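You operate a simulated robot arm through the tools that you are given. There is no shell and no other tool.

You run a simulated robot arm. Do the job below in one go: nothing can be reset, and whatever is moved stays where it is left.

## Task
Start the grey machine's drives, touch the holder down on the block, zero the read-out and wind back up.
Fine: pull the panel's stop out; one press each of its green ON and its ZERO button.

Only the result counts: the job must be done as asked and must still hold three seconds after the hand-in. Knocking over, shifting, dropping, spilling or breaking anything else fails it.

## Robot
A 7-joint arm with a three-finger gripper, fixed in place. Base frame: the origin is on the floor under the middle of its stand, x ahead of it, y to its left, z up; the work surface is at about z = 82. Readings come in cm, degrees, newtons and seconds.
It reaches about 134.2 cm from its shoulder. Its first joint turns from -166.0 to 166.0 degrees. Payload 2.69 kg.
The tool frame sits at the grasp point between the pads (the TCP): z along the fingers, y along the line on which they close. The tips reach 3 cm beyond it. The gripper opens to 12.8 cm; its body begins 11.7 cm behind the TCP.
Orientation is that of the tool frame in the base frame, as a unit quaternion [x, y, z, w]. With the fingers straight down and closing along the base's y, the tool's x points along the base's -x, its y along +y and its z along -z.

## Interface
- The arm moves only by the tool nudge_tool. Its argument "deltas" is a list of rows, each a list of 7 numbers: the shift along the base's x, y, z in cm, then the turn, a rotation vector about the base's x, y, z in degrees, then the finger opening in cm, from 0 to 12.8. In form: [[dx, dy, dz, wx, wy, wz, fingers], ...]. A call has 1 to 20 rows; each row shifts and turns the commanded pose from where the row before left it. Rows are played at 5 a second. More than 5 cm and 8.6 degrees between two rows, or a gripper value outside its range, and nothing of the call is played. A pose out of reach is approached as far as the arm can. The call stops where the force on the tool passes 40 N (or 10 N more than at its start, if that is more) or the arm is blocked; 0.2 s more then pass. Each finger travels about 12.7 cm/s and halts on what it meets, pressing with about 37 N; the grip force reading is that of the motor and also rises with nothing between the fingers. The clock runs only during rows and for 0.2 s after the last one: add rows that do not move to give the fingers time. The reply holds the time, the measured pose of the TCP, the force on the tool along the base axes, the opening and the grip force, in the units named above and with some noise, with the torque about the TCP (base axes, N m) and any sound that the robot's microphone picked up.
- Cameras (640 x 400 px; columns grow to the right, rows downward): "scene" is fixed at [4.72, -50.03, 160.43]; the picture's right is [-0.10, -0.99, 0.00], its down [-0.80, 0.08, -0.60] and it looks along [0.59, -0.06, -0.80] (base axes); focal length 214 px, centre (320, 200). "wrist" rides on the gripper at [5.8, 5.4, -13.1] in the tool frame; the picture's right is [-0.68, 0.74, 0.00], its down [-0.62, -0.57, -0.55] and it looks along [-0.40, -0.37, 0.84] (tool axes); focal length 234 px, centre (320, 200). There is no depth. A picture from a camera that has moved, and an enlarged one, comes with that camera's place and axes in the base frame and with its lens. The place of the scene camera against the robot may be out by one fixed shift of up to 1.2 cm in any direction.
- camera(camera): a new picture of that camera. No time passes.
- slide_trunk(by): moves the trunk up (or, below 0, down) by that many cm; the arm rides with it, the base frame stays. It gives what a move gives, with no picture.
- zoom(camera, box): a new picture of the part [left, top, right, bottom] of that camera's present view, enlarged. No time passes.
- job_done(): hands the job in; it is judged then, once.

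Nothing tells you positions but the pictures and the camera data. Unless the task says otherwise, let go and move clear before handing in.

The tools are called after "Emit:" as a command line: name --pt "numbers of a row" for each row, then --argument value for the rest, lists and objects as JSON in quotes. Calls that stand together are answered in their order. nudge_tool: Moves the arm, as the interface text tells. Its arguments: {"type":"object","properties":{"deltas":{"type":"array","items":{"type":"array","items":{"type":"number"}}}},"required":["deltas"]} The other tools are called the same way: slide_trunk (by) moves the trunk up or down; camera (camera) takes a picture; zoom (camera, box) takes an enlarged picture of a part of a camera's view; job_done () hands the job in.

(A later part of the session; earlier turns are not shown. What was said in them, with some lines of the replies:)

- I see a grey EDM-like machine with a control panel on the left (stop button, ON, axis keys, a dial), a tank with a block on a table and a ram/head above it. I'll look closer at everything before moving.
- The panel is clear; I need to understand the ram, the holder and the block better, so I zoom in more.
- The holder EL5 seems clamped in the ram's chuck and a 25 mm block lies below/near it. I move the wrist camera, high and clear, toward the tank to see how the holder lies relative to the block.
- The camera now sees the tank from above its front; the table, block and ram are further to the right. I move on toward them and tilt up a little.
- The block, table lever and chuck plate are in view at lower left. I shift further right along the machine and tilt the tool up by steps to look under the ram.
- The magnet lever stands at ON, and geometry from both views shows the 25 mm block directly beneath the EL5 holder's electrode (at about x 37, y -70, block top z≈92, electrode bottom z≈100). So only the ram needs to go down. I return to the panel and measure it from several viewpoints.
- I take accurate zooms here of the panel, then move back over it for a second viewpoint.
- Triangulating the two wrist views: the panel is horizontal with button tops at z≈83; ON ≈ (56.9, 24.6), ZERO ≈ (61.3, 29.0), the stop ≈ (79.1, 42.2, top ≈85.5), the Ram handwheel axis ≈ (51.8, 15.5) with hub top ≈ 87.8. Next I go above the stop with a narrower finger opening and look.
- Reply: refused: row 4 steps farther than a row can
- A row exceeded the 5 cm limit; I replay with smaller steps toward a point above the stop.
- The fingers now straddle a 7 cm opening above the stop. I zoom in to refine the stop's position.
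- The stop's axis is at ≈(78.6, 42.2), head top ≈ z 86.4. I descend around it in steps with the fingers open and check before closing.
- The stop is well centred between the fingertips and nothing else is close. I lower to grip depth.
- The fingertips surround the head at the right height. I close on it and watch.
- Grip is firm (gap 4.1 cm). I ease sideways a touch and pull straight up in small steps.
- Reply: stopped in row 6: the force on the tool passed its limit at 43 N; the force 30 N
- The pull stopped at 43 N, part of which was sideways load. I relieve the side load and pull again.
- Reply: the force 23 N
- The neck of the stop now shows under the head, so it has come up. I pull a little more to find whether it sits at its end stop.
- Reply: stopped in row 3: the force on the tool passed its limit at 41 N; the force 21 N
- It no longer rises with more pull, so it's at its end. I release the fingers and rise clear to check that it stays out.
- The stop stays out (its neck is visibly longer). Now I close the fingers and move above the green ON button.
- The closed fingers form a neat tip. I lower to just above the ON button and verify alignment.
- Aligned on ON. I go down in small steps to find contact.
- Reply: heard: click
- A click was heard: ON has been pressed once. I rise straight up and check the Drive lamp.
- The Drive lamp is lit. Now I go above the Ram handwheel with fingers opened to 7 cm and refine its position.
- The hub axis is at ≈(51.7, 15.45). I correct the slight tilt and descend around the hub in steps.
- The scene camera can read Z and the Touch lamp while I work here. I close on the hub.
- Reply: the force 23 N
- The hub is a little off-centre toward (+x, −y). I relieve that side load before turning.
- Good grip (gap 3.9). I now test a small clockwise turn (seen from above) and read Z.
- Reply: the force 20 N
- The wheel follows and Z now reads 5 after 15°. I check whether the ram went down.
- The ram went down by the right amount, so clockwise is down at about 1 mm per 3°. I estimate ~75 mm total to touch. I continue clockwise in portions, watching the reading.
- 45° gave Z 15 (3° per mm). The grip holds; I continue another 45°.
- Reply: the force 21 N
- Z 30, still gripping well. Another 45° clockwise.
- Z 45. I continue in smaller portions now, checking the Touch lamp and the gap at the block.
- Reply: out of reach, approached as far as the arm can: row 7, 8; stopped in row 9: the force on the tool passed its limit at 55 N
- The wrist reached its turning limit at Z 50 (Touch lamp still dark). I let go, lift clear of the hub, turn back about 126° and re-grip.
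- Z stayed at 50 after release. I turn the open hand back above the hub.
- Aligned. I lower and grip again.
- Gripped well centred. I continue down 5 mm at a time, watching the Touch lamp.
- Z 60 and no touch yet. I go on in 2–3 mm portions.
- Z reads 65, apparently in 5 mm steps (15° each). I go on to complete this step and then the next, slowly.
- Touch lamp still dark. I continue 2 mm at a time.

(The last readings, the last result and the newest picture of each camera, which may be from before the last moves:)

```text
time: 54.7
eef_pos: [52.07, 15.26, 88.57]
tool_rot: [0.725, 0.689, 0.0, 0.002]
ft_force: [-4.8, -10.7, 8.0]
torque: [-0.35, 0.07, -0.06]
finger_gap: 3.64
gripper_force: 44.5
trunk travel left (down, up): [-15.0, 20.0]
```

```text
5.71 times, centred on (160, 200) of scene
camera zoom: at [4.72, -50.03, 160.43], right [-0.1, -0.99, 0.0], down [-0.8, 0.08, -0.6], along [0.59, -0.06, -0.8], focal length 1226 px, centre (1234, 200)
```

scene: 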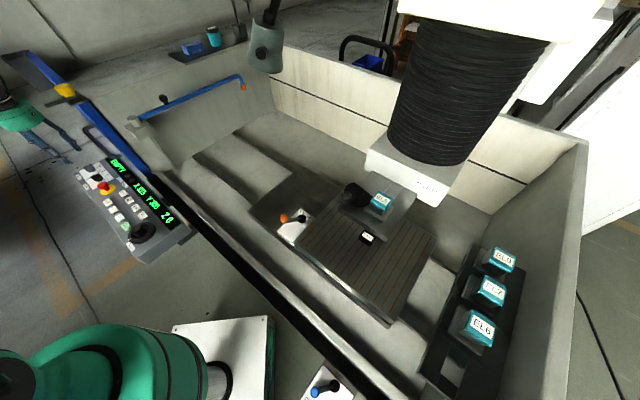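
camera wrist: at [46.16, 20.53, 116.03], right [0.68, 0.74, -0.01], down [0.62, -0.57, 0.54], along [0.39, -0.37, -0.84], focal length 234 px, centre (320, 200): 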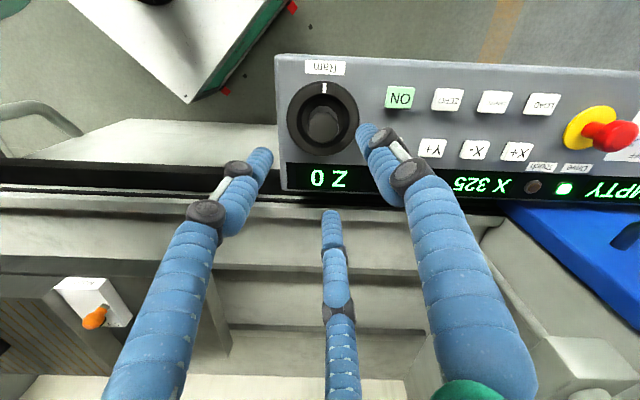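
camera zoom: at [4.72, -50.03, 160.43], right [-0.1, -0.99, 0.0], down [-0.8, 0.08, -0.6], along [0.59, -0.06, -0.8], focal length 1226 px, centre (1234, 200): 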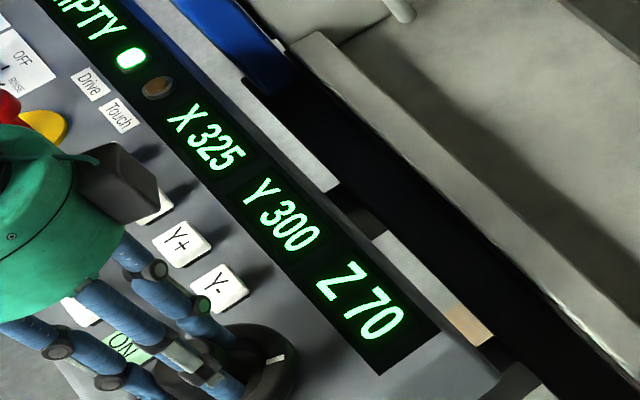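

Emit:
nudge_tool --pt "0 0 0 0 0 -3 2.5" --pt "0 0 0 0 0 -3 2.5" --pt "0 0 0 0 0 0 2.5"

Emit:
zoom --camera "scene" --box '[120, 165, 200, 235]'

Emit:
zoom --camera "scene" --box '[340, 170, 420, 250]'

```text
time: 55.5
eef_pos: [52.11, 15.44, 88.72]
tool_rot: [0.759, 0.651, 0.001, 0.002]
ft_force: [-2.8, -8.5, 13.5]
torque: [-0.19, 0.06, -0.01]
finger_gap: 3.65
gripper_force: 45.0
trunk travel left (down, up): [-15.0, 20.0]
```

```text
5.71 times, centred on (160, 200) of scene
camera zoom: at [4.72, -50.03, 160.43], right [-0.1, -0.99, 0.0], down [-0.8, 0.08, -0.6], along [0.59, -0.06, -0.8], focal length 1226 px, centre (1234, 200)
```

zoom: 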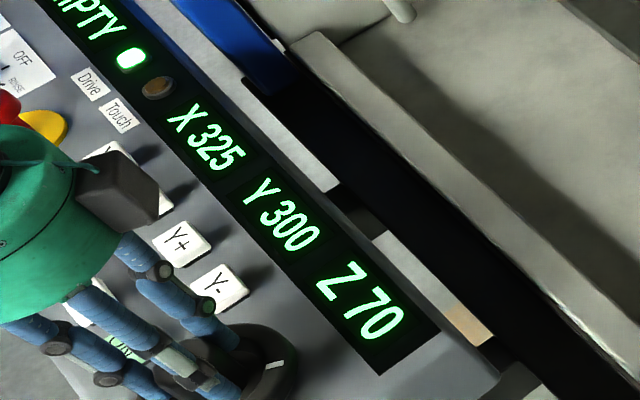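

```text
5.00 times, centred on (380, 210) of scene
camera zoom: at [4.72, -50.03, 160.43], right [-0.1, -0.99, 0.0], down [-0.8, 0.08, -0.6], along [0.59, -0.06, -0.8], focal length 1072 px, centre (20, 150)
```

zoom: 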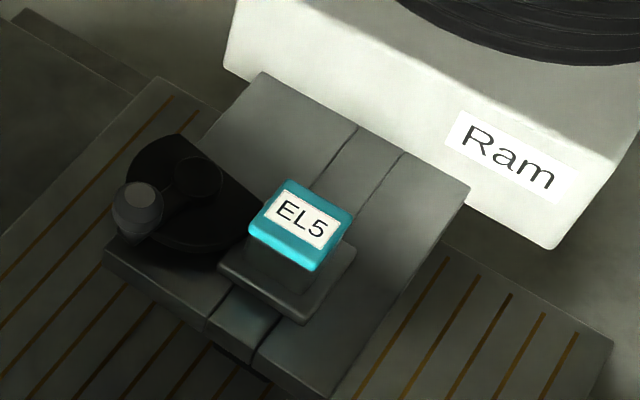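

Emit:
nudge_tool --pt "0 0 0 0 0 -2 2.5" --pt "0 0 0 0 0 -2 2.5" --pt "0 0 0 0 0 0 2.5"

Emit:
zoom --camera "scene" --box '[120, 165, 200, 235]'

```text
time: 56.3
eef_pos: [52.08, 15.28, 88.65]
tool_rot: [0.782, 0.623, 0.002, 0.002]
ft_force: [-0.4, -15.1, 22.1]
torque: [-0.51, 0.06, -0.05]
finger_gap: 3.65
gripper_force: 45.3
trunk travel left (down, up): [-15.0, 20.0]
```

```text
5.71 times, centred on (160, 200) of scene
camera zoom: at [4.72, -50.03, 160.43], right [-0.1, -0.99, 0.0], down [-0.8, 0.08, -0.6], along [0.59, -0.06, -0.8], focal length 1226 px, centre (1234, 200)
```

zoom: 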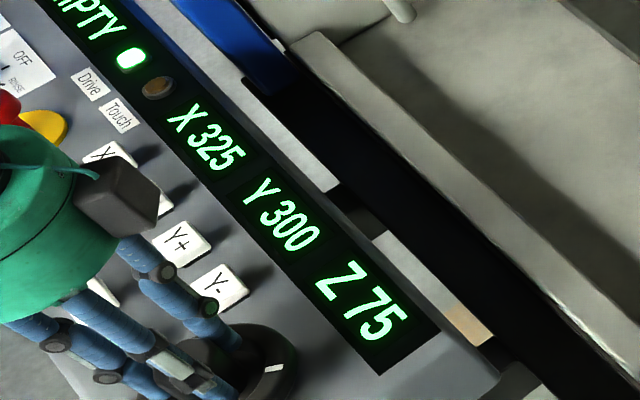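

Z reads 75 (crossing ~72.5–73). I relieve the vertical load on the grip and continue 1 mm at a time.

Emit:
nudge_tool --pt "0 -0.1 0.15 0 0 0 2.5" --pt "0 0 0 0 0 -2 2.5" --pt "0 0 0 0 0 -2 2.5" --pt "0 0 0 0 0 0 2.5"

Emit:
zoom --camera "scene" --box '[120, 165, 200, 235]'

```text
time: 57.3
eef_pos: [52.0, 15.27, 88.63]
tool_rot: [0.803, 0.596, -0.001, 0.001]
ft_force: [0.2, 10.0, -11.4]
torque: [0.42, -0.21, -0.01]
finger_gap: 3.64
gripper_force: 44.9
trunk travel left (down, up): [-15.0, 20.0]
```

```text
5.71 times, centred on (160, 200) of scene
camera zoom: at [4.72, -50.03, 160.43], right [-0.1, -0.99, 0.0], down [-0.8, 0.08, -0.6], along [0.59, -0.06, -0.8], focal length 1226 px, centre (1234, 200)
```

zoom: 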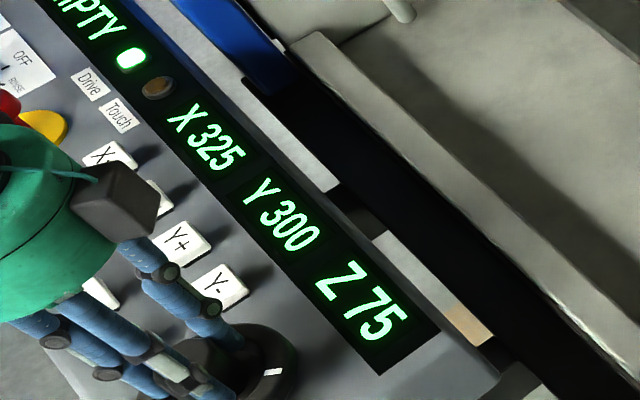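

Emit:
nudge_tool --pt "0 0 0 0 0 -2 2.5" --pt "0 0 0 0 0 -2 2.5" --pt "0 0 0 0 0 0 2.5"

Emit:
zoom --camera "scene" --box '[120, 165, 200, 235]'

```text
time: 58.1
eef_pos: [52.02, 15.22, 88.7]
tool_rot: [0.824, 0.567, 0.001, 0.002]
ft_force: [-2.3, 16.4, -13.4]
torque: [0.49, 0.01, 0.02]
finger_gap: 3.65
gripper_force: 45.0
trunk travel left (down, up): [-15.0, 20.0]
```

```text
5.71 times, centred on (160, 200) of scene
camera zoom: at [4.72, -50.03, 160.43], right [-0.1, -0.99, 0.0], down [-0.8, 0.08, -0.6], along [0.59, -0.06, -0.8], focal length 1226 px, centre (1234, 200)
```

zoom: 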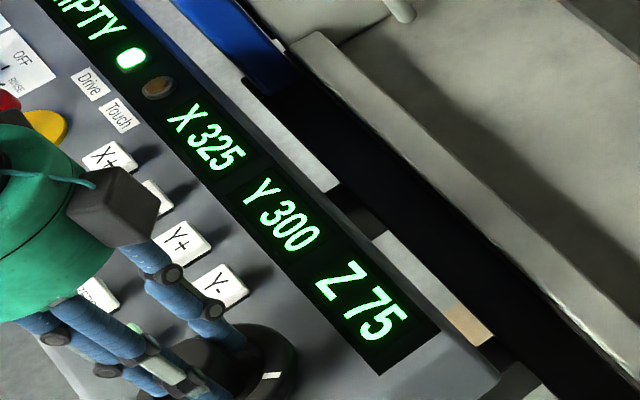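

Emit:
nudge_tool --pt "0 0.1 -0.1 0 0 -2 2.5" --pt "0 0 0 0 0 -2 2.5" --pt "0 0 0 0 0 0 2.5"

Emit:
zoom --camera "scene" --box '[120, 165, 200, 235]'

Emit:
zoom --camera "scene" --box '[340, 170, 420, 250]'

```text
time: 58.9
eef_pos: [52.08, 15.22, 88.51]
tool_rot: [0.843, 0.538, 0.001, 0.002]
ft_force: [-10.8, -1.0, 11.1]
torque: [-0.18, 0.63, -0.01]
finger_gap: 3.69
gripper_force: 45.1
trunk travel left (down, up): [-15.0, 20.0]
```

```text
5.71 times, centred on (160, 200) of scene
camera zoom: at [4.72, -50.03, 160.43], right [-0.1, -0.99, 0.0], down [-0.8, 0.08, -0.6], along [0.59, -0.06, -0.8], focal length 1226 px, centre (1234, 200)
```

zoom: 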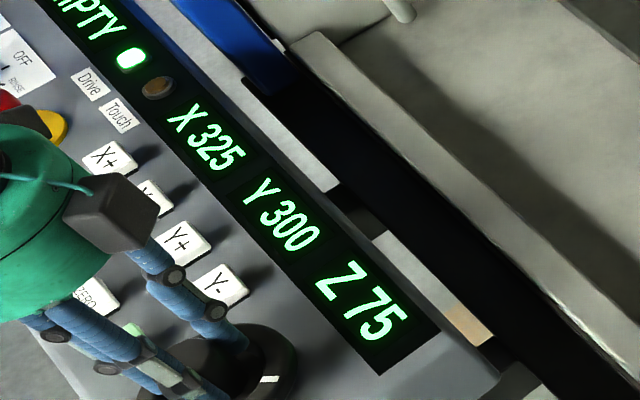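

```text
5.00 times, centred on (380, 210) of scene
camera zoom: at [4.72, -50.03, 160.43], right [-0.1, -0.99, 0.0], down [-0.8, 0.08, -0.6], along [0.59, -0.06, -0.8], focal length 1072 px, centre (20, 150)
```

zoom: 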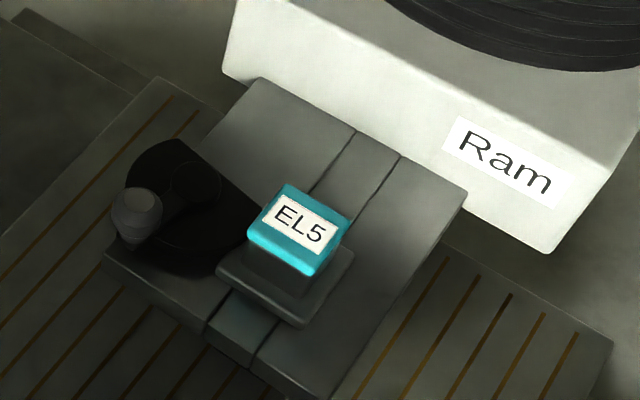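

Emit:
nudge_tool --pt "0 0 0 0 0 -2 2.5" --pt "0 0 0 0 0 -2 2.5" --pt "0 0 0 0 0 0 2.5"

Emit:
zoom --camera "scene" --box '[120, 165, 200, 235]'

```text
time: 59.7
eef_pos: [52.09, 15.28, 88.52]
tool_rot: [0.861, 0.509, -0.001, 0.002]
ft_force: [-5.6, -1.7, 2.1]
torque: [-0.04, 0.01, -0.02]
finger_gap: 3.67
gripper_force: 44.6
trunk travel left (down, up): [-15.0, 20.0]
```

```text
5.71 times, centred on (160, 200) of scene
camera zoom: at [4.72, -50.03, 160.43], right [-0.1, -0.99, 0.0], down [-0.8, 0.08, -0.6], along [0.59, -0.06, -0.8], focal length 1226 px, centre (1234, 200)
```

zoom: 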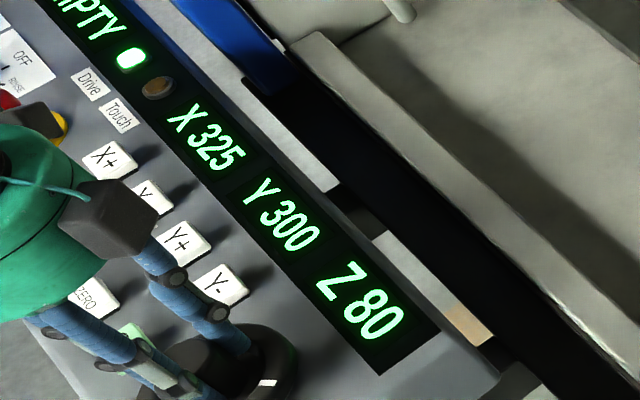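

Emit:
nudge_tool --pt "0 0 0 0 0 -2 2.5" --pt "0 0 0 0 0 -2 2.5" --pt "0 0 0 0 0 0 2.5"

Emit:
zoom --camera "scene" --box '[120, 165, 200, 235]'

```text
time: 60.5
eef_pos: [52.04, 15.34, 88.57]
tool_rot: [0.878, 0.478, -0.001, 0.002]
ft_force: [-4.1, -9.5, 2.0]
torque: [-0.39, 0.15, 0.01]
finger_gap: 3.65
gripper_force: 45.8
trunk travel left (down, up): [-15.0, 20.0]
```

```text
5.71 times, centred on (160, 200) of scene
camera zoom: at [4.72, -50.03, 160.43], right [-0.1, -0.99, 0.0], down [-0.8, 0.08, -0.6], along [0.59, -0.06, -0.8], focal length 1226 px, centre (1234, 200)
```

zoom: 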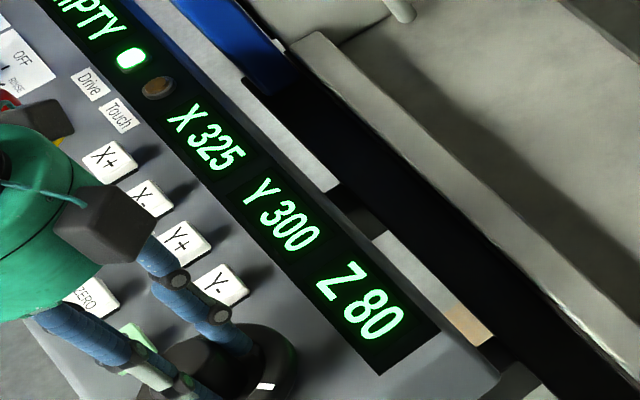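

Emit:
nudge_tool --pt "0 0 0 0 0 -2 2.5" --pt "0 0 0 0 0 -2 2.5" --pt "0 0 0 0 0 0 2.5"

Emit:
zoom --camera "scene" --box '[120, 165, 200, 235]'

Emit:
zoom --camera "scene" --box '[340, 170, 420, 250]'

```text
time: 61.3
eef_pos: [52.05, 15.21, 88.6]
tool_rot: [0.895, 0.446, 0.0, 0.002]
ft_force: [-6.2, -15.5, 7.5]
torque: [-0.48, 0.28, -0.02]
finger_gap: 3.67
gripper_force: 45.4
trunk travel left (down, up): [-15.0, 20.0]
```

```text
5.71 times, centred on (160, 200) of scene
camera zoom: at [4.72, -50.03, 160.43], right [-0.1, -0.99, 0.0], down [-0.8, 0.08, -0.6], along [0.59, -0.06, -0.8], focal length 1226 px, centre (1234, 200)
```

zoom: 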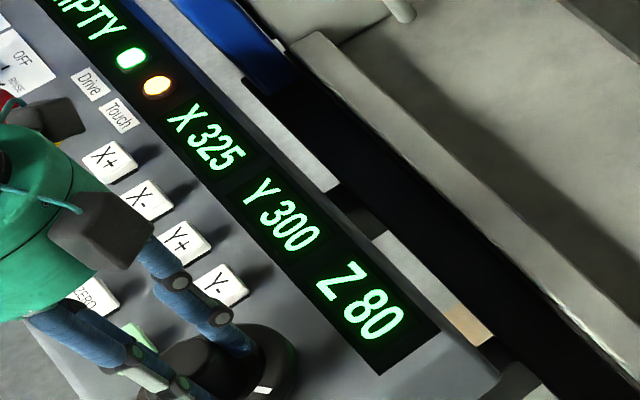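

```text
5.00 times, centred on (380, 210) of scene
camera zoom: at [4.72, -50.03, 160.43], right [-0.1, -0.99, 0.0], down [-0.8, 0.08, -0.6], along [0.59, -0.06, -0.8], focal length 1072 px, centre (20, 150)
```

zoom: 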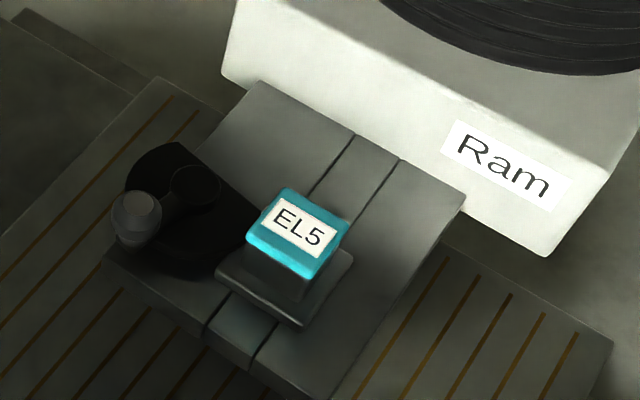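

The amber Touch lamp has just lit: the holder is on the block. I stop turning, release the hub gently and rise, checking the lamp stays lit.

Emit:
nudge_tool --pt "0 0 0 0 0 0 4" --pt "0 0 0 0 0 0 5" --pt "0 0 0 0 0 0 6" --pt "0 0 0 0 0 0 7" --pt "0 0 0 0 0 0 7" --pt "0 0 2 0 0 0 7" --pt "0 0 3 0 0 0 7" --pt "0 0 3 0 0 0 7" --pt "0 0 0 0 0 0 7"

Emit:
zoom --camera "scene" --box '[120, 165, 200, 235]'

Emit:
camera --camera "wrist"

```text
time: 63.3
eef_pos: [52.02, 15.34, 96.58]
tool_rot: [0.894, 0.448, -0.001, 0.002]
ft_force: [-0.3, -0.4, 0.3]
torque: [-0.01, -0.02, -0.04]
finger_gap: 6.99
gripper_force: 0.0
trunk travel left (down, up): [-15.0, 20.0]
```

```text
5.71 times, centred on (160, 200) of scene
camera zoom: at [4.72, -50.03, 160.43], right [-0.1, -0.99, 0.0], down [-0.8, 0.08, -0.6], along [0.59, -0.06, -0.8], focal length 1226 px, centre (1234, 200)
```

zoom: 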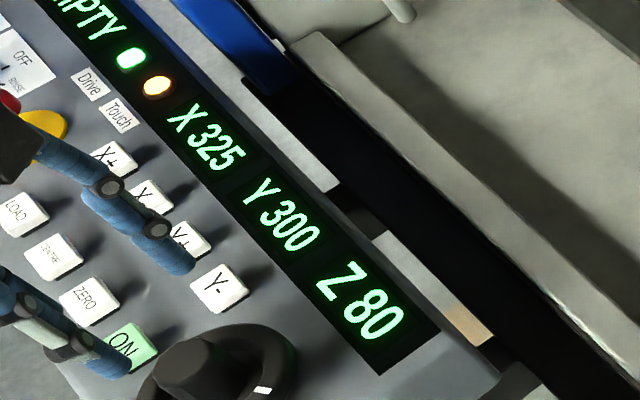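

```text
taken
camera wrist: at [59.8, 16.77, 109.72], right [0.18, -0.98, 0.0], down [-0.82, -0.15, 0.55], along [-0.54, -0.1, -0.84], focal length 234 px, centre (320, 200)
```

wrist: 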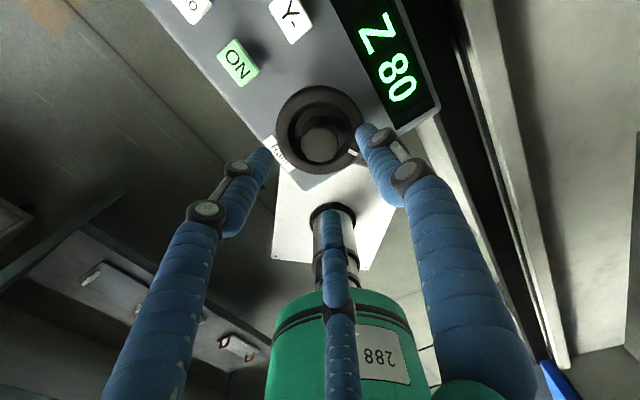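

Touch stays lit with the wheel released. Now I close the fingers and move above ZERO at ≈(61.2, 28.95).

Emit:
nudge_tool --pt "0 0 2 0 0 0 5" --pt "1.8 2.7 1.5 0 0 0 3" --pt "1.8 2.7 0 0 0 0 1" --pt "1.8 2.7 0 0 0 0 0" --pt "1.8 2.7 0 0 0 0 0" --pt "1.98 2.81 0 0 0 0 0" --pt "0 0 0 0 0 0 0" --pt "0 0 0 0 0 0 0"

Emit:
camera --camera "wrist"

Emit:
zoom --camera "scene" --box '[70, 140, 200, 260]'

```text
time: 65.1
eef_pos: [61.42, 28.98, 100.11]
tool_rot: [0.894, 0.447, 0.0, 0.001]
ft_force: [-0.5, 0.1, 0.4]
torque: [-0.05, -0.02, 0.0]
finger_gap: 0.21
gripper_force: 31.7
trunk travel left (down, up): [-15.0, 20.0]
```

```text
taken
camera wrist: at [69.29, 30.47, 113.08], right [0.18, -0.98, 0.0], down [-0.82, -0.15, 0.55], along [-0.54, -0.1, -0.84], focal length 234 px, centre (320, 200)
```

wrist: 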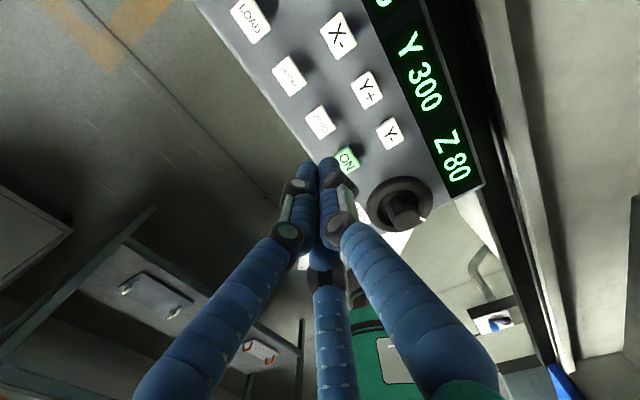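

```text
3.33 times, centred on (135, 200) of scene
camera zoom: at [4.72, -50.03, 160.43], right [-0.1, -0.99, 0.0], down [-0.8, 0.08, -0.6], along [0.59, -0.06, -0.8], focal length 715 px, centre (937, 200)
```

zoom: 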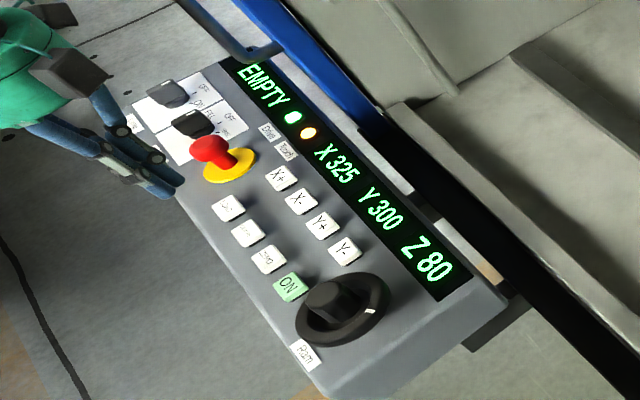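

ZERO projects to ≈(61.5, 29.0), right under the tip. I descend to just above it and verify.

Emit:
nudge_tool --pt "0 0 -4 0 0 0 0" --pt "0 0 -4 0 0 0 0" --pt "0 0 -3 0 0 0 0" --pt "0 0 -1.8 0 0 0 0" --pt "0 0 0 0 0 0 0"

Emit:
zoom --camera "wrist" --box '[240, 80, 440, 220]'

Emit:
zoom --camera "scene" --box '[70, 140, 200, 260]'

```text
time: 66.3
eef_pos: [61.33, 28.95, 87.01]
tool_rot: [0.894, 0.447, 0.0, 0.002]
ft_force: [-0.6, 0.4, -0.7]
torque: [-0.04, 0.02, 0.0]
finger_gap: 0.19
gripper_force: 31.7
trunk travel left (down, up): [-15.0, 20.0]
```

```text
2.86 times, centred on (340, 150) of wrist
camera zoom: at [69.19, 30.45, 100.18], right [0.18, -0.98, 0.0], down [-0.82, -0.15, 0.55], along [-0.54, -0.1, -0.84], focal length 669 px, centre (263, 343)
```

zoom: 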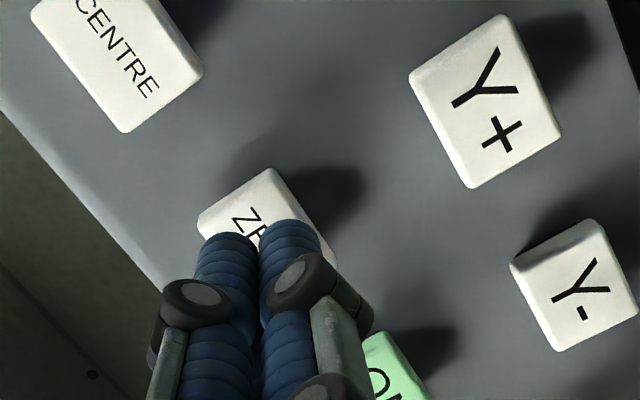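

```text
3.33 times, centred on (135, 200) of scene
camera zoom: at [4.72, -50.03, 160.43], right [-0.1, -0.99, 0.0], down [-0.8, 0.08, -0.6], along [0.59, -0.06, -0.8], focal length 715 px, centre (937, 200)
```

zoom: 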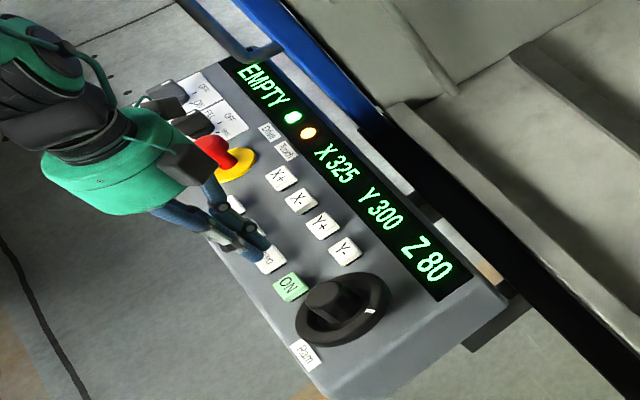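

The tip is over ZERO. I press down in small steps until it clicks.

Emit:
nudge_tool --pt "0 0 -0.5 0 0 0 0" --pt "0 0 -0.4 0 0 0 0" --pt "0 0 -0.25 0 0 0 0"

```text
time: 67.1
eef_pos: [61.25, 29.06, 86.04]
tool_rot: [0.895, 0.447, 0.0, 0.002]
ft_force: [-0.7, -0.3, 0.1]
torque: [-0.02, -0.01, -0.01]
finger_gap: 0.21
gripper_force: 31.3
trunk travel left (down, up): [-15.0, 20.0]
```

Emit:
nudge_tool --pt "0 0 -0.2 0 0 0 0" --pt "0 0 -0.2 0 0 0 0"

Emit:
zoom --camera "scene" --box '[120, 165, 200, 235]'

```text
time: 67.7
eef_pos: [61.35, 28.97, 85.66]
tool_rot: [0.894, 0.447, 0.001, 0.002]
ft_force: [0.1, 0.9, 2.2]
torque: [0.08, 0.01, -0.03]
finger_gap: 0.24
gripper_force: 31.1
trunk travel left (down, up): [-15.0, 20.0]
heard: click
```

```text
5.71 times, centred on (160, 200) of scene
camera zoom: at [4.72, -50.03, 160.43], right [-0.1, -0.99, 0.0], down [-0.8, 0.08, -0.6], along [0.59, -0.06, -0.8], focal length 1226 px, centre (1234, 200)
```

zoom: 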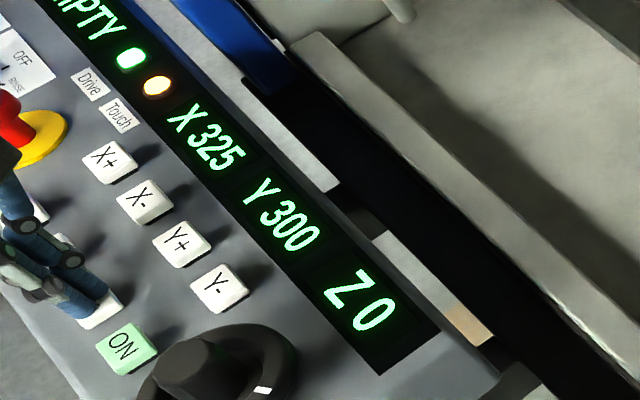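

ZERO clicked once and Z now reads 0 with Touch still lit. I rise, return above the hub and open the fingers.

Emit:
nudge_tool --pt "0 0 1 0 0 0 0" --pt "0 0 3 0 0 0 0" --pt "0 0 4 0 0 0 0" --pt "0 0 4 0 0 0 0" --pt "-1.85 -2.7 0 0 0 0 2" --pt "-1.85 -2.7 0 0 0 0 5" --pt "-1.85 -2.7 0 0 0 0 7" --pt "-1.85 -2.7 0 0 0 0 7" --pt "-1.93 -2.87 0 0 0 0 7" --pt "0 0 0 0 0 0 7"

Emit:
zoom --camera "wrist" --box '[220, 80, 420, 230]'

Emit:
zoom --camera "scene" --box '[120, 165, 200, 235]'

```text
time: 69.9
eef_pos: [51.62, 15.17, 97.84]
tool_rot: [0.895, 0.446, 0.0, 0.002]
ft_force: [-0.5, -0.2, -0.1]
torque: [0.01, -0.04, -0.01]
finger_gap: 7.01
gripper_force: 0.1
trunk travel left (down, up): [-15.0, 20.0]
```

```text
2.67 times, centred on (320, 155) of wrist
camera zoom: at [59.47, 16.58, 110.88], right [0.18, -0.98, 0.0], down [-0.82, -0.15, 0.55], along [-0.54, -0.1, -0.84], focal length 624 px, centre (320, 320)
```

zoom: 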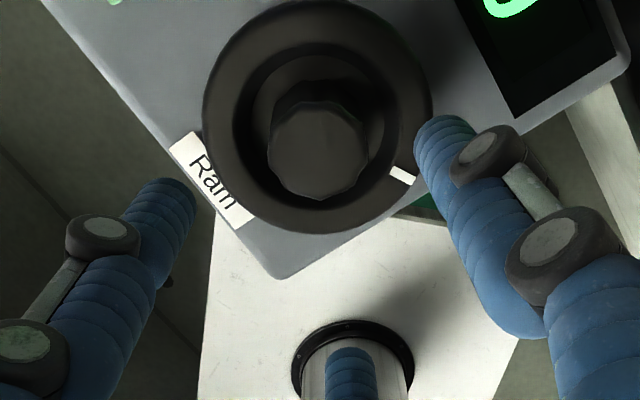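

```text
5.71 times, centred on (160, 200) of scene
camera zoom: at [4.72, -50.03, 160.43], right [-0.1, -0.99, 0.0], down [-0.8, 0.08, -0.6], along [0.59, -0.06, -0.8], focal length 1226 px, centre (1234, 200)
```

zoom: 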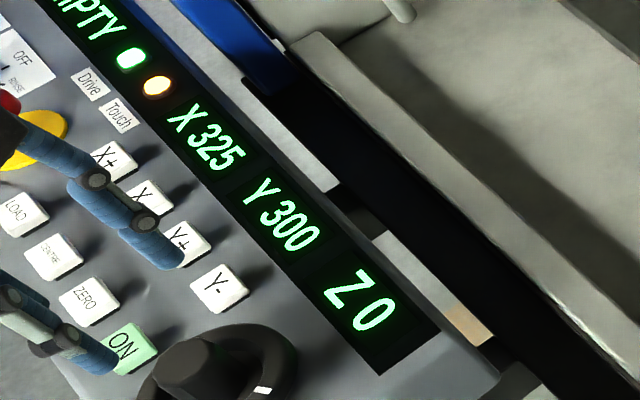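

Now I lower around the hub at the same orientation as before and grip it.

Emit:
nudge_tool --pt "0.43 0.1 -3 0 0 0 7" --pt "0 0 -3 0 0 0 7" --pt "0 0 -2 0 0 0 7" --pt "0 0 -1.25 0 0 0 7" --pt "0 0 0 0 0 0 7"

Emit:
zoom --camera "wrist" --box '[220, 80, 420, 230]'

```text
time: 71.1
eef_pos: [52.3, 15.25, 88.52]
tool_rot: [0.894, 0.448, 0.0, 0.002]
ft_force: [0.0, 0.4, 0.4]
torque: [-0.02, 0.0, -0.03]
finger_gap: 7.02
gripper_force: 0.1
trunk travel left (down, up): [-15.0, 20.0]
```

```text
2.67 times, centred on (320, 155) of wrist
camera zoom: at [60.05, 16.76, 101.54], right [0.18, -0.98, 0.0], down [-0.82, -0.15, 0.55], along [-0.54, -0.1, -0.84], focal length 624 px, centre (320, 320)
```

zoom: 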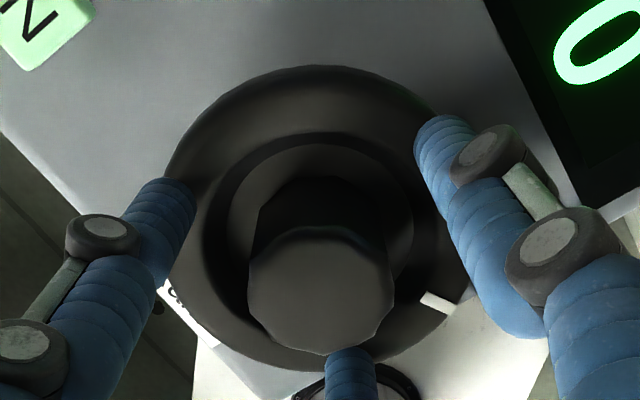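

Emit:
nudge_tool --pt "-0.15 0 0 0 0 0 6" --pt "0 0 0 0 0 0 5" --pt "0 0 0 0 0 0 4" --pt "0 0 0 0 0 0 3" --pt "0 0 0 0 0 0 2.5" --pt "0 0 0 0 0 0 2.5"

Emit:
zoom --camera "wrist" --box '[220, 80, 420, 230]'

Emit:
zoom --camera "scene" --box '[120, 165, 200, 235]'

```text
time: 72.5
eef_pos: [52.0, 15.31, 88.41]
tool_rot: [0.894, 0.447, 0.0, 0.003]
ft_force: [-4.9, -6.8, 0.3]
torque: [-0.28, 0.24, -0.03]
finger_gap: 3.66
gripper_force: 45.1
trunk travel left (down, up): [-15.0, 20.0]
```

```text
2.67 times, centred on (320, 155) of wrist
camera zoom: at [59.86, 16.71, 101.54], right [0.18, -0.98, 0.0], down [-0.82, -0.15, 0.55], along [-0.54, -0.1, -0.84], focal length 624 px, centre (320, 320)
```

zoom: 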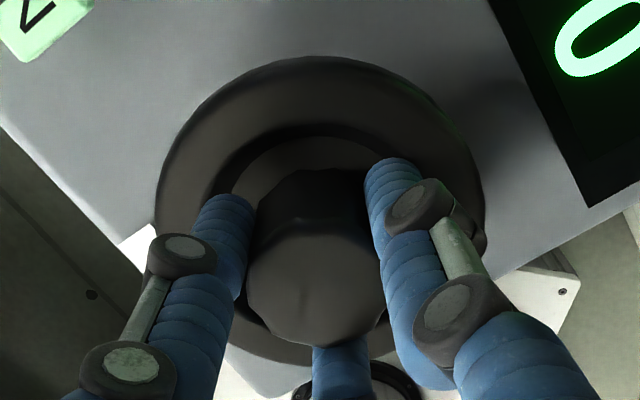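

```text
5.71 times, centred on (160, 200) of scene
camera zoom: at [4.72, -50.03, 160.43], right [-0.1, -0.99, 0.0], down [-0.8, 0.08, -0.6], along [0.59, -0.06, -0.8], focal length 1226 px, centre (1234, 200)
```

zoom: 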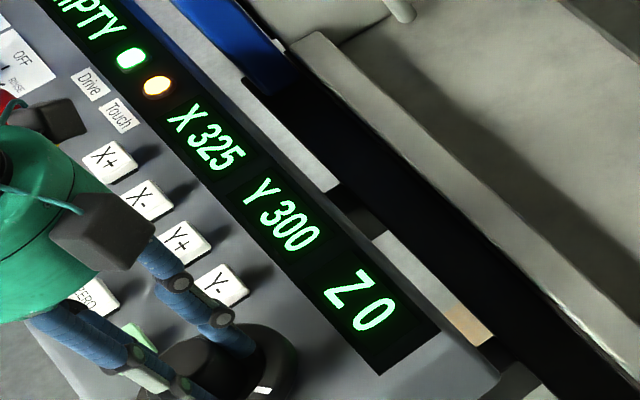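

Gripped without disturbing anything (Z 0, Touch lit). I wind up by turning counter-clockwise.

Emit:
nudge_tool --pt "0 0 0 0 0 3 2.5" --pt "0 0 0 0 0 5 2.5" --pt "0 0 0 0 0 5 2.5" --pt "0 0 0 0 0 5 2.5" --pt "0 0 0 0 0 5 2.5" --pt "0 0 0 0 0 5 2.5" --pt "0 0 0 0 0 5 2.5" --pt "0 0 0 0 0 5 2.5" --pt "0 0 0 0 0 5 2.5" --pt "0 0 0 0 0 0 2.5"

Emit:
zoom --camera "scene" --box '[120, 165, 200, 235]'

Emit:
zoom --camera "scene" --box '[340, 170, 420, 250]'

```text
time: 74.7
eef_pos: [52.01, 15.3, 88.56]
tool_rot: [0.668, 0.744, 0.0, 0.002]
ft_force: [-16.6, -12.2, -14.8]
torque: [-0.34, 0.47, 0.03]
finger_gap: 3.63
gripper_force: 45.1
trunk travel left (down, up): [-15.0, 20.0]
```

```text
5.71 times, centred on (160, 200) of scene
camera zoom: at [4.72, -50.03, 160.43], right [-0.1, -0.99, 0.0], down [-0.8, 0.08, -0.6], along [0.59, -0.06, -0.8], focal length 1226 px, centre (1234, 200)
```

zoom: 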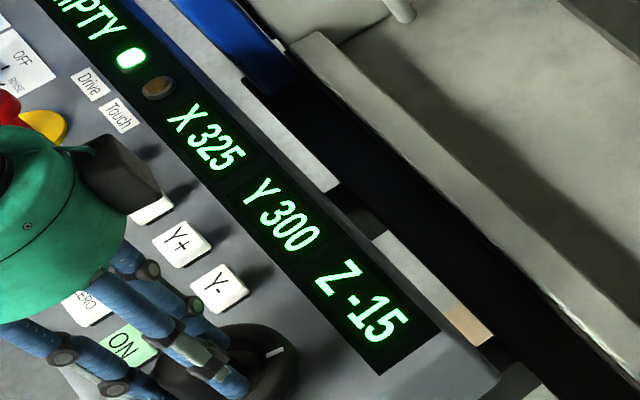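

```text
5.00 times, centred on (380, 210) of scene
camera zoom: at [4.72, -50.03, 160.43], right [-0.1, -0.99, 0.0], down [-0.8, 0.08, -0.6], along [0.59, -0.06, -0.8], focal length 1072 px, centre (20, 150)
```

zoom: 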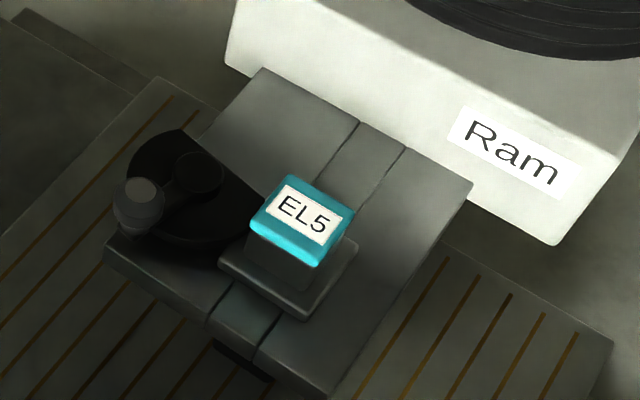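

Z -15, Touch out, ram rising. I ease the side load and continue winding.

Emit:
nudge_tool --pt "-0.12 -0.08 -0.08 0 0 2 2.5" --pt "0 0 0 0 0 5 2.5" --pt "0 0 0 0 0 5 2.5" --pt "0 0 0 0 0 5 2.5" --pt "0 0 0 0 0 5 2.5" --pt "0 0 0 0 0 5 2.5" --pt "0 0 0 0 0 5 2.5" --pt "0 0 0 0 0 5 2.5" --pt "0 0 0 0 0 5 2.5" --pt "0 0 0 0 0 5 2.5" --pt "0 0 0 0 0 0 2.5"

Emit:
zoom --camera "scene" --box '[120, 165, 200, 235]'

```text
time: 77.1
eef_pos: [52.08, 15.32, 88.5]
tool_rot: [0.315, 0.949, 0.002, 0.002]
ft_force: [-13.5, -5.7, 6.3]
torque: [-0.25, 0.4, 0.01]
finger_gap: 3.64
gripper_force: 44.8
trunk travel left (down, up): [-15.0, 20.0]
```

```text
5.71 times, centred on (160, 200) of scene
camera zoom: at [4.72, -50.03, 160.43], right [-0.1, -0.99, 0.0], down [-0.8, 0.08, -0.6], along [0.59, -0.06, -0.8], focal length 1226 px, centre (1234, 200)
```

zoom: 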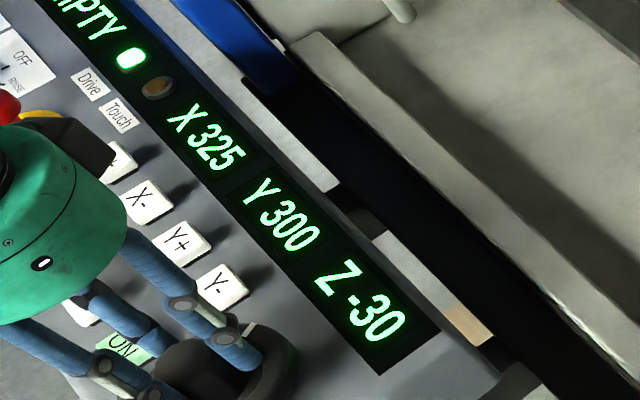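

Z -30. I continue counter-clockwise.

Emit:
nudge_tool --pt "-0.1 0 0 0 0 3 2.5" --pt "0 0 0 0 0 5 2.5" --pt "0 0 0 0 0 5 2.5" --pt "0 0 0 0 0 5 2.5" --pt "0 0 0 0 0 5 2.5" --pt "0 0 0 0 0 5 2.5" --pt "0 0 0 0 0 5 2.5" --pt "0 0 0 0 0 5 2.5" --pt "0 0 0 0 0 5 2.5" --pt "0 0 0 0 0 5 2.5" --pt "0 0 0 0 0 0 2.5"

Emit:
zoom --camera "scene" --box '[120, 165, 200, 235]'

Emit:
zoom --camera "wrist" --box '[220, 80, 420, 230]'

```text
time: 79.5
eef_pos: [52.02, 15.25, 88.58]
tool_rot: [-0.098, 0.995, 0.002, 0.002]
ft_force: [-2.4, 2.6, 22.5]
torque: [0.18, 0.17, -0.04]
finger_gap: 3.64
gripper_force: 45.4
trunk travel left (down, up): [-15.0, 20.0]
```

```text
5.71 times, centred on (160, 200) of scene
camera zoom: at [4.72, -50.03, 160.43], right [-0.1, -0.99, 0.0], down [-0.8, 0.08, -0.6], along [0.59, -0.06, -0.8], focal length 1226 px, centre (1234, 200)
```

zoom: 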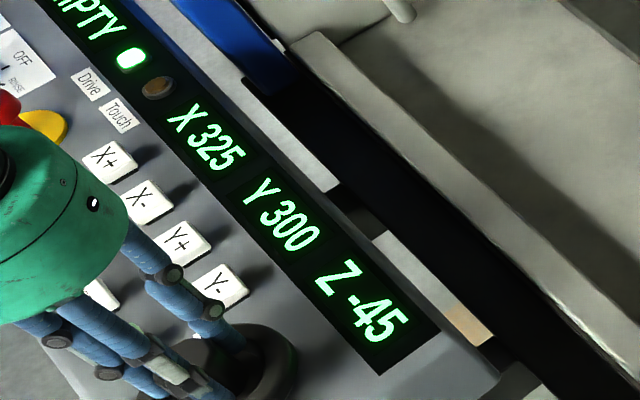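

```text
2.67 times, centred on (320, 155) of wrist
camera zoom: at [45.26, 19.28, 101.54], right [0.52, 0.85, 0.01], down [0.71, -0.44, 0.55], along [0.47, -0.28, -0.84], focal length 624 px, centre (320, 320)
```

zoom: 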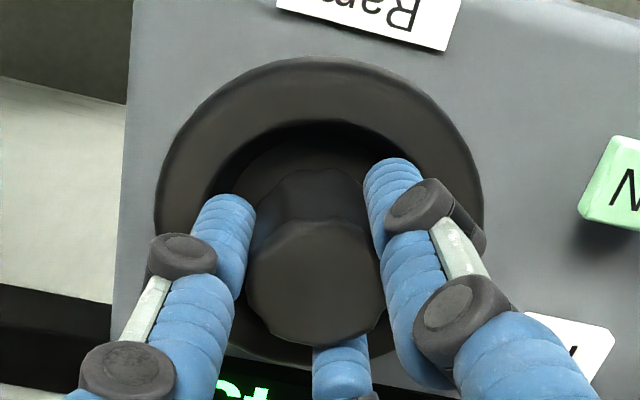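

Z -45. Continue, easing the vertical load.

Emit:
nudge_tool --pt "0 0 0.1 0 0 3 2.5" --pt "0 0 0 0 0 5 2.5" --pt "0 0 0 0 0 5 2.5" --pt "0 0 0 0 0 5 2.5" --pt "0 0 0 0 0 5 2.5" --pt "0 0 0 0 0 5 2.5" --pt "0 0 0 0 0 5 2.5" --pt "0 0 0 0 0 5 2.5" --pt "0 0 0 0 0 0 2.5"

Emit:
zoom --camera "scene" --box '[120, 165, 200, 235]'

Emit:
zoom --camera "scene" --box '[340, 170, 420, 250]'

```text
time: 81.5
eef_pos: [52.04, 15.18, 88.58]
tool_rot: [-0.415, 0.91, 0.001, 0.001]
ft_force: [8.2, -0.9, -7.0]
torque: [0.02, -0.33, -0.01]
finger_gap: 3.65
gripper_force: 44.8
trunk travel left (down, up): [-15.0, 20.0]
```

```text
5.71 times, centred on (160, 200) of scene
camera zoom: at [4.72, -50.03, 160.43], right [-0.1, -0.99, 0.0], down [-0.8, 0.08, -0.6], along [0.59, -0.06, -0.8], focal length 1226 px, centre (1234, 200)
```

zoom: 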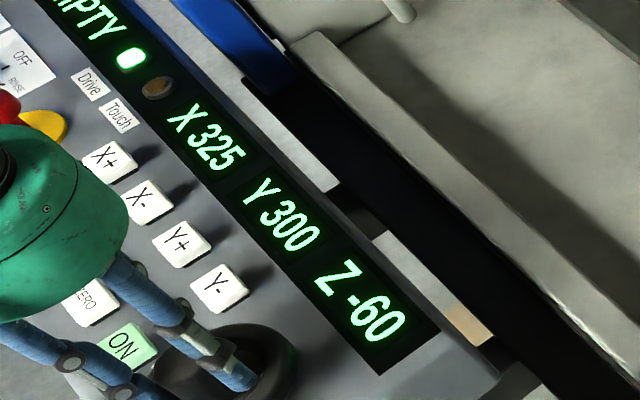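

```text
5.00 times, centred on (380, 210) of scene
camera zoom: at [4.72, -50.03, 160.43], right [-0.1, -0.99, 0.0], down [-0.8, 0.08, -0.6], along [0.59, -0.06, -0.8], focal length 1072 px, centre (20, 150)
```

zoom: 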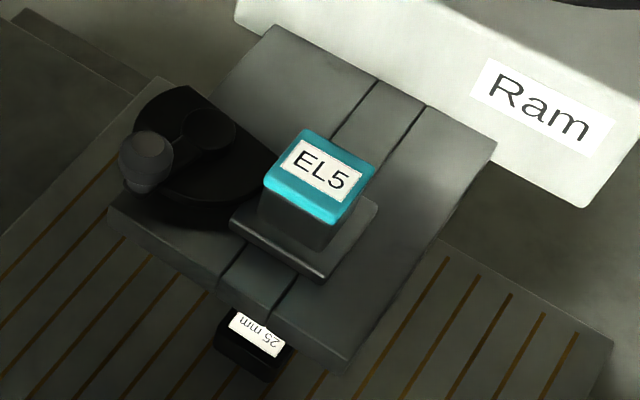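

Z -60; the block is unmoved and the holder rises cleanly. Continue.

Emit:
nudge_tool --pt "0 0 0 0 0 5 2.5" --pt "0 0 0 0 0 5 2.5" --pt "0 0 0 0 0 5 2.5" --pt "0 0 0 0 0 5 2.5" --pt "0 0 0 0 0 5 2.5" --pt "0 0 0 0 0 5 2.5" --pt "0 0 0 0 0 5 2.5" --pt "0 0 0 0 0 0 2.5"

Emit:
zoom --camera "scene" --box '[120, 165, 200, 235]'

```text
time: 83.3
eef_pos: [51.97, 15.27, 88.5]
tool_rot: [-0.671, 0.742, 0.003, -0.001]
ft_force: [6.7, 2.7, -7.9]
torque: [0.17, -0.25, 0.0]
finger_gap: 3.64
gripper_force: 45.5
trunk travel left (down, up): [-15.0, 20.0]
```

```text
5.71 times, centred on (160, 200) of scene
camera zoom: at [4.72, -50.03, 160.43], right [-0.1, -0.99, 0.0], down [-0.8, 0.08, -0.6], along [0.59, -0.06, -0.8], focal length 1226 px, centre (1234, 200)
```

zoom: 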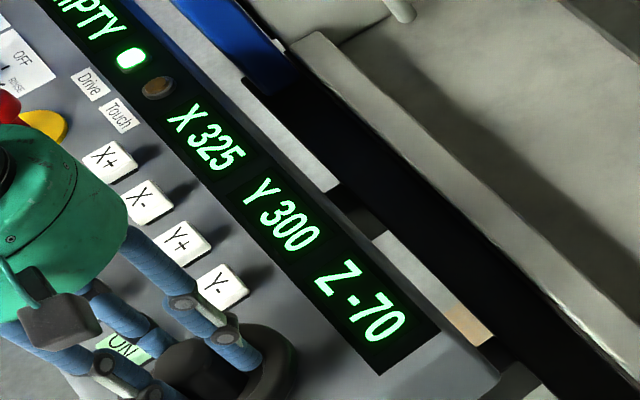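

Z -70. Nearly back to the original height; I do the last portion more slowly.

Emit:
nudge_tool --pt "0 0 0 0 0 4 2.5" --pt "0 0 0 0 0 4 2.5" --pt "0 0 0 0 0 4 2.5" --pt "0 0 0 0 0 4 2.5" --pt "0 0 0 0 0 4 2.5" --pt "0 0 0 0 0 4 2.5" --pt "0 0 0 0 0 0 2.5"

Emit:
zoom --camera "scene" --box '[120, 165, 200, 235]'

Emit:
zoom --camera "wrist" --box '[220, 80, 420, 230]'

```text
time: 84.9
eef_pos: [52.16, 15.22, 88.43]
tool_rot: [0.81, -0.587, -0.001, 0.002]
ft_force: [7.1, 6.9, -9.6]
torque: [0.27, -0.16, 0.01]
finger_gap: 3.66
gripper_force: 45.1
trunk travel left (down, up): [-15.0, 20.0]
```

```text
5.71 times, centred on (160, 200) of scene
camera zoom: at [4.72, -50.03, 160.43], right [-0.1, -0.99, 0.0], down [-0.8, 0.08, -0.6], along [0.59, -0.06, -0.8], focal length 1226 px, centre (1234, 200)
```

zoom: 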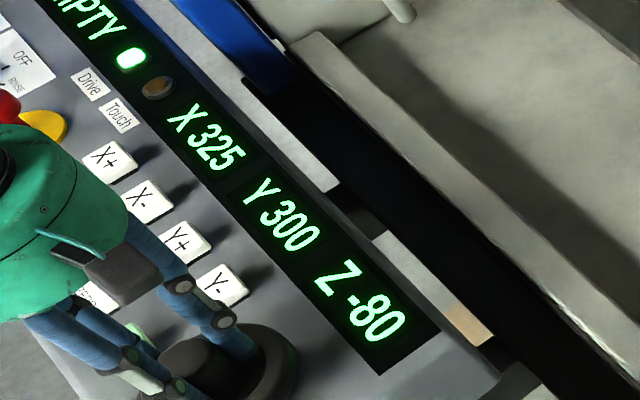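

```text
2.67 times, centred on (320, 155) of wrist
camera zoom: at [48.84, 7.97, 101.56], right [-0.91, 0.41, 0.0], down [0.35, 0.76, 0.55], along [0.22, 0.5, -0.84], focal length 624 px, centre (320, 320)
```

zoom: 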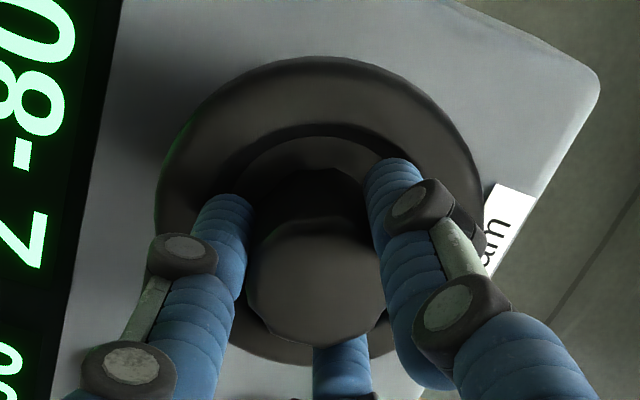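

Z -80 (about 78 mm up by angle). I add a last few degrees to come back to the starting mark, then let go.

Emit:
nudge_tool --pt "0 0 0 0 0 2 2.5" --pt "0 0 0 0 0 2 2.5" --pt "0 0 0 0 0 2 2.5" --pt "0 0 0 0 0 0 2.5"

Emit:
zoom --camera "scene" --box '[120, 165, 200, 235]'

Emit:
zoom --camera "scene" --box '[340, 170, 420, 250]'

```text
time: 85.9
eef_pos: [52.08, 15.3, 88.55]
tool_rot: [0.839, -0.544, -0.002, 0.002]
ft_force: [9.8, -5.5, -8.9]
torque: [-0.29, -0.24, 0.03]
finger_gap: 3.65
gripper_force: 45.9
trunk travel left (down, up): [-15.0, 20.0]
```

```text
5.71 times, centred on (160, 200) of scene
camera zoom: at [4.72, -50.03, 160.43], right [-0.1, -0.99, 0.0], down [-0.8, 0.08, -0.6], along [0.59, -0.06, -0.8], focal length 1226 px, centre (1234, 200)
```

zoom: 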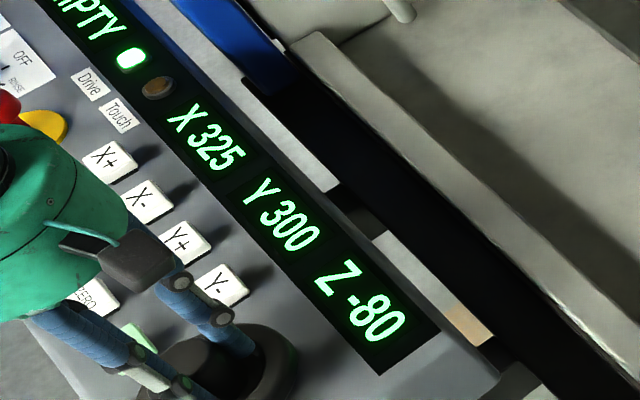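

```text
5.00 times, centred on (380, 210) of scene
camera zoom: at [4.72, -50.03, 160.43], right [-0.1, -0.99, 0.0], down [-0.8, 0.08, -0.6], along [0.59, -0.06, -0.8], focal length 1072 px, centre (20, 150)
```

zoom: 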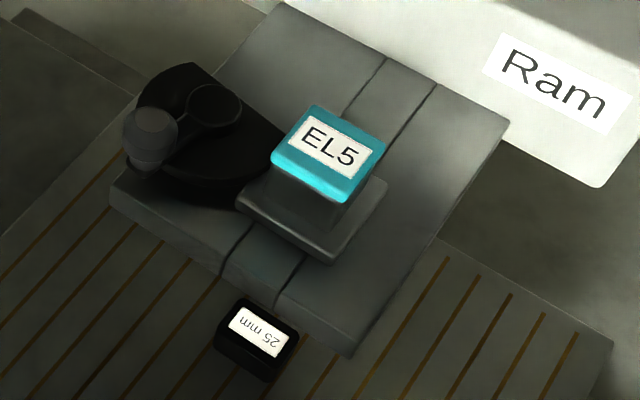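

The ram is back at its starting height, the block is unmoved and Z reads -80. I release and lift clear, then take a final look.

Emit:
nudge_tool --pt "0 0 0 0 0 0 4" --pt "0 0 0 0 0 0 5" --pt "0 0 0 0 0 0 6" --pt "0 0 0 0 0 0 7" --pt "0 0 0 0 0 0 7" --pt "0 0 2 0 0 0 7" --pt "0 0 4 0 0 0 7" --pt "0 0 4 0 0 0 7" --pt "0 0 4 0 0 0 7" --pt "0 0 4 0 0 0 7" --pt "0 0 4 0 0 0 7" --pt "0 0 0 0 0 0 7"

Emit:
camera --camera "scene"

Emit:
zoom --camera "scene" --box '[70, 140, 200, 260]'

Emit:
zoom --camera "scene" --box '[340, 170, 420, 250]'

```text
time: 88.5
eef_pos: [52.02, 15.2, 110.61]
tool_rot: [0.839, -0.545, 0.0, 0.001]
ft_force: [-0.4, -0.6, 0.8]
torque: [0.0, -0.05, 0.03]
finger_gap: 6.98
gripper_force: 0.0
trunk travel left (down, up): [-15.0, 20.0]
```

```text
taken
```

scene: 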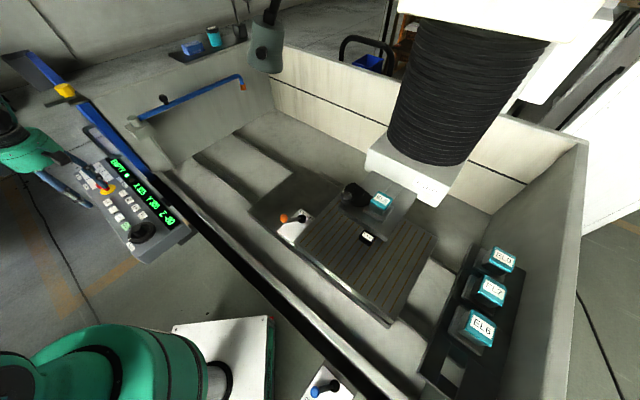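

```text
3.33 times, centred on (135, 200) of scene
camera zoom: at [4.72, -50.03, 160.43], right [-0.1, -0.99, 0.0], down [-0.8, 0.08, -0.6], along [0.59, -0.06, -0.8], focal length 715 px, centre (937, 200)
```

zoom: 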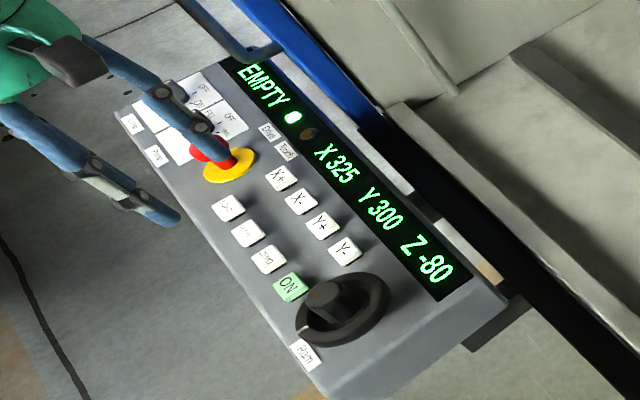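

```text
5.00 times, centred on (380, 210) of scene
camera zoom: at [4.72, -50.03, 160.43], right [-0.1, -0.99, 0.0], down [-0.8, 0.08, -0.6], along [0.59, -0.06, -0.8], focal length 1072 px, centre (20, 150)
```

zoom: 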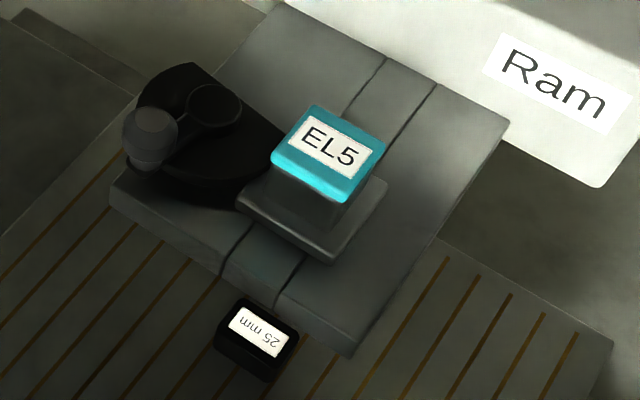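

Drive lamp lit, Touch out, Z reads -80, the ram is back up, the stop is out, the block and holder are in place, and the hand is clear. I hand in.

Emit:
job_done

```text
The job is handed in.
```

The job is done and handed in; the hand-in returned no verdict yet.

- **Drives:** I pulled the stop out and pressed ON once. The Drive lamp is lit.
- **Touch-down:** I wound the ram down with its handwheel until the Touch lamp lit, with Z reading 80.
- **Zero:** I pressed ZERO once, with the holder still on the block. Z went to 0.
- **Wind back up:** The ram is back at its starting height, Z reads -80 and the Touch lamp is out.

In the last pictures the block and the holder sit where they were at the start. The arm let go of the handwheel and was clear of the panel before I handed in.
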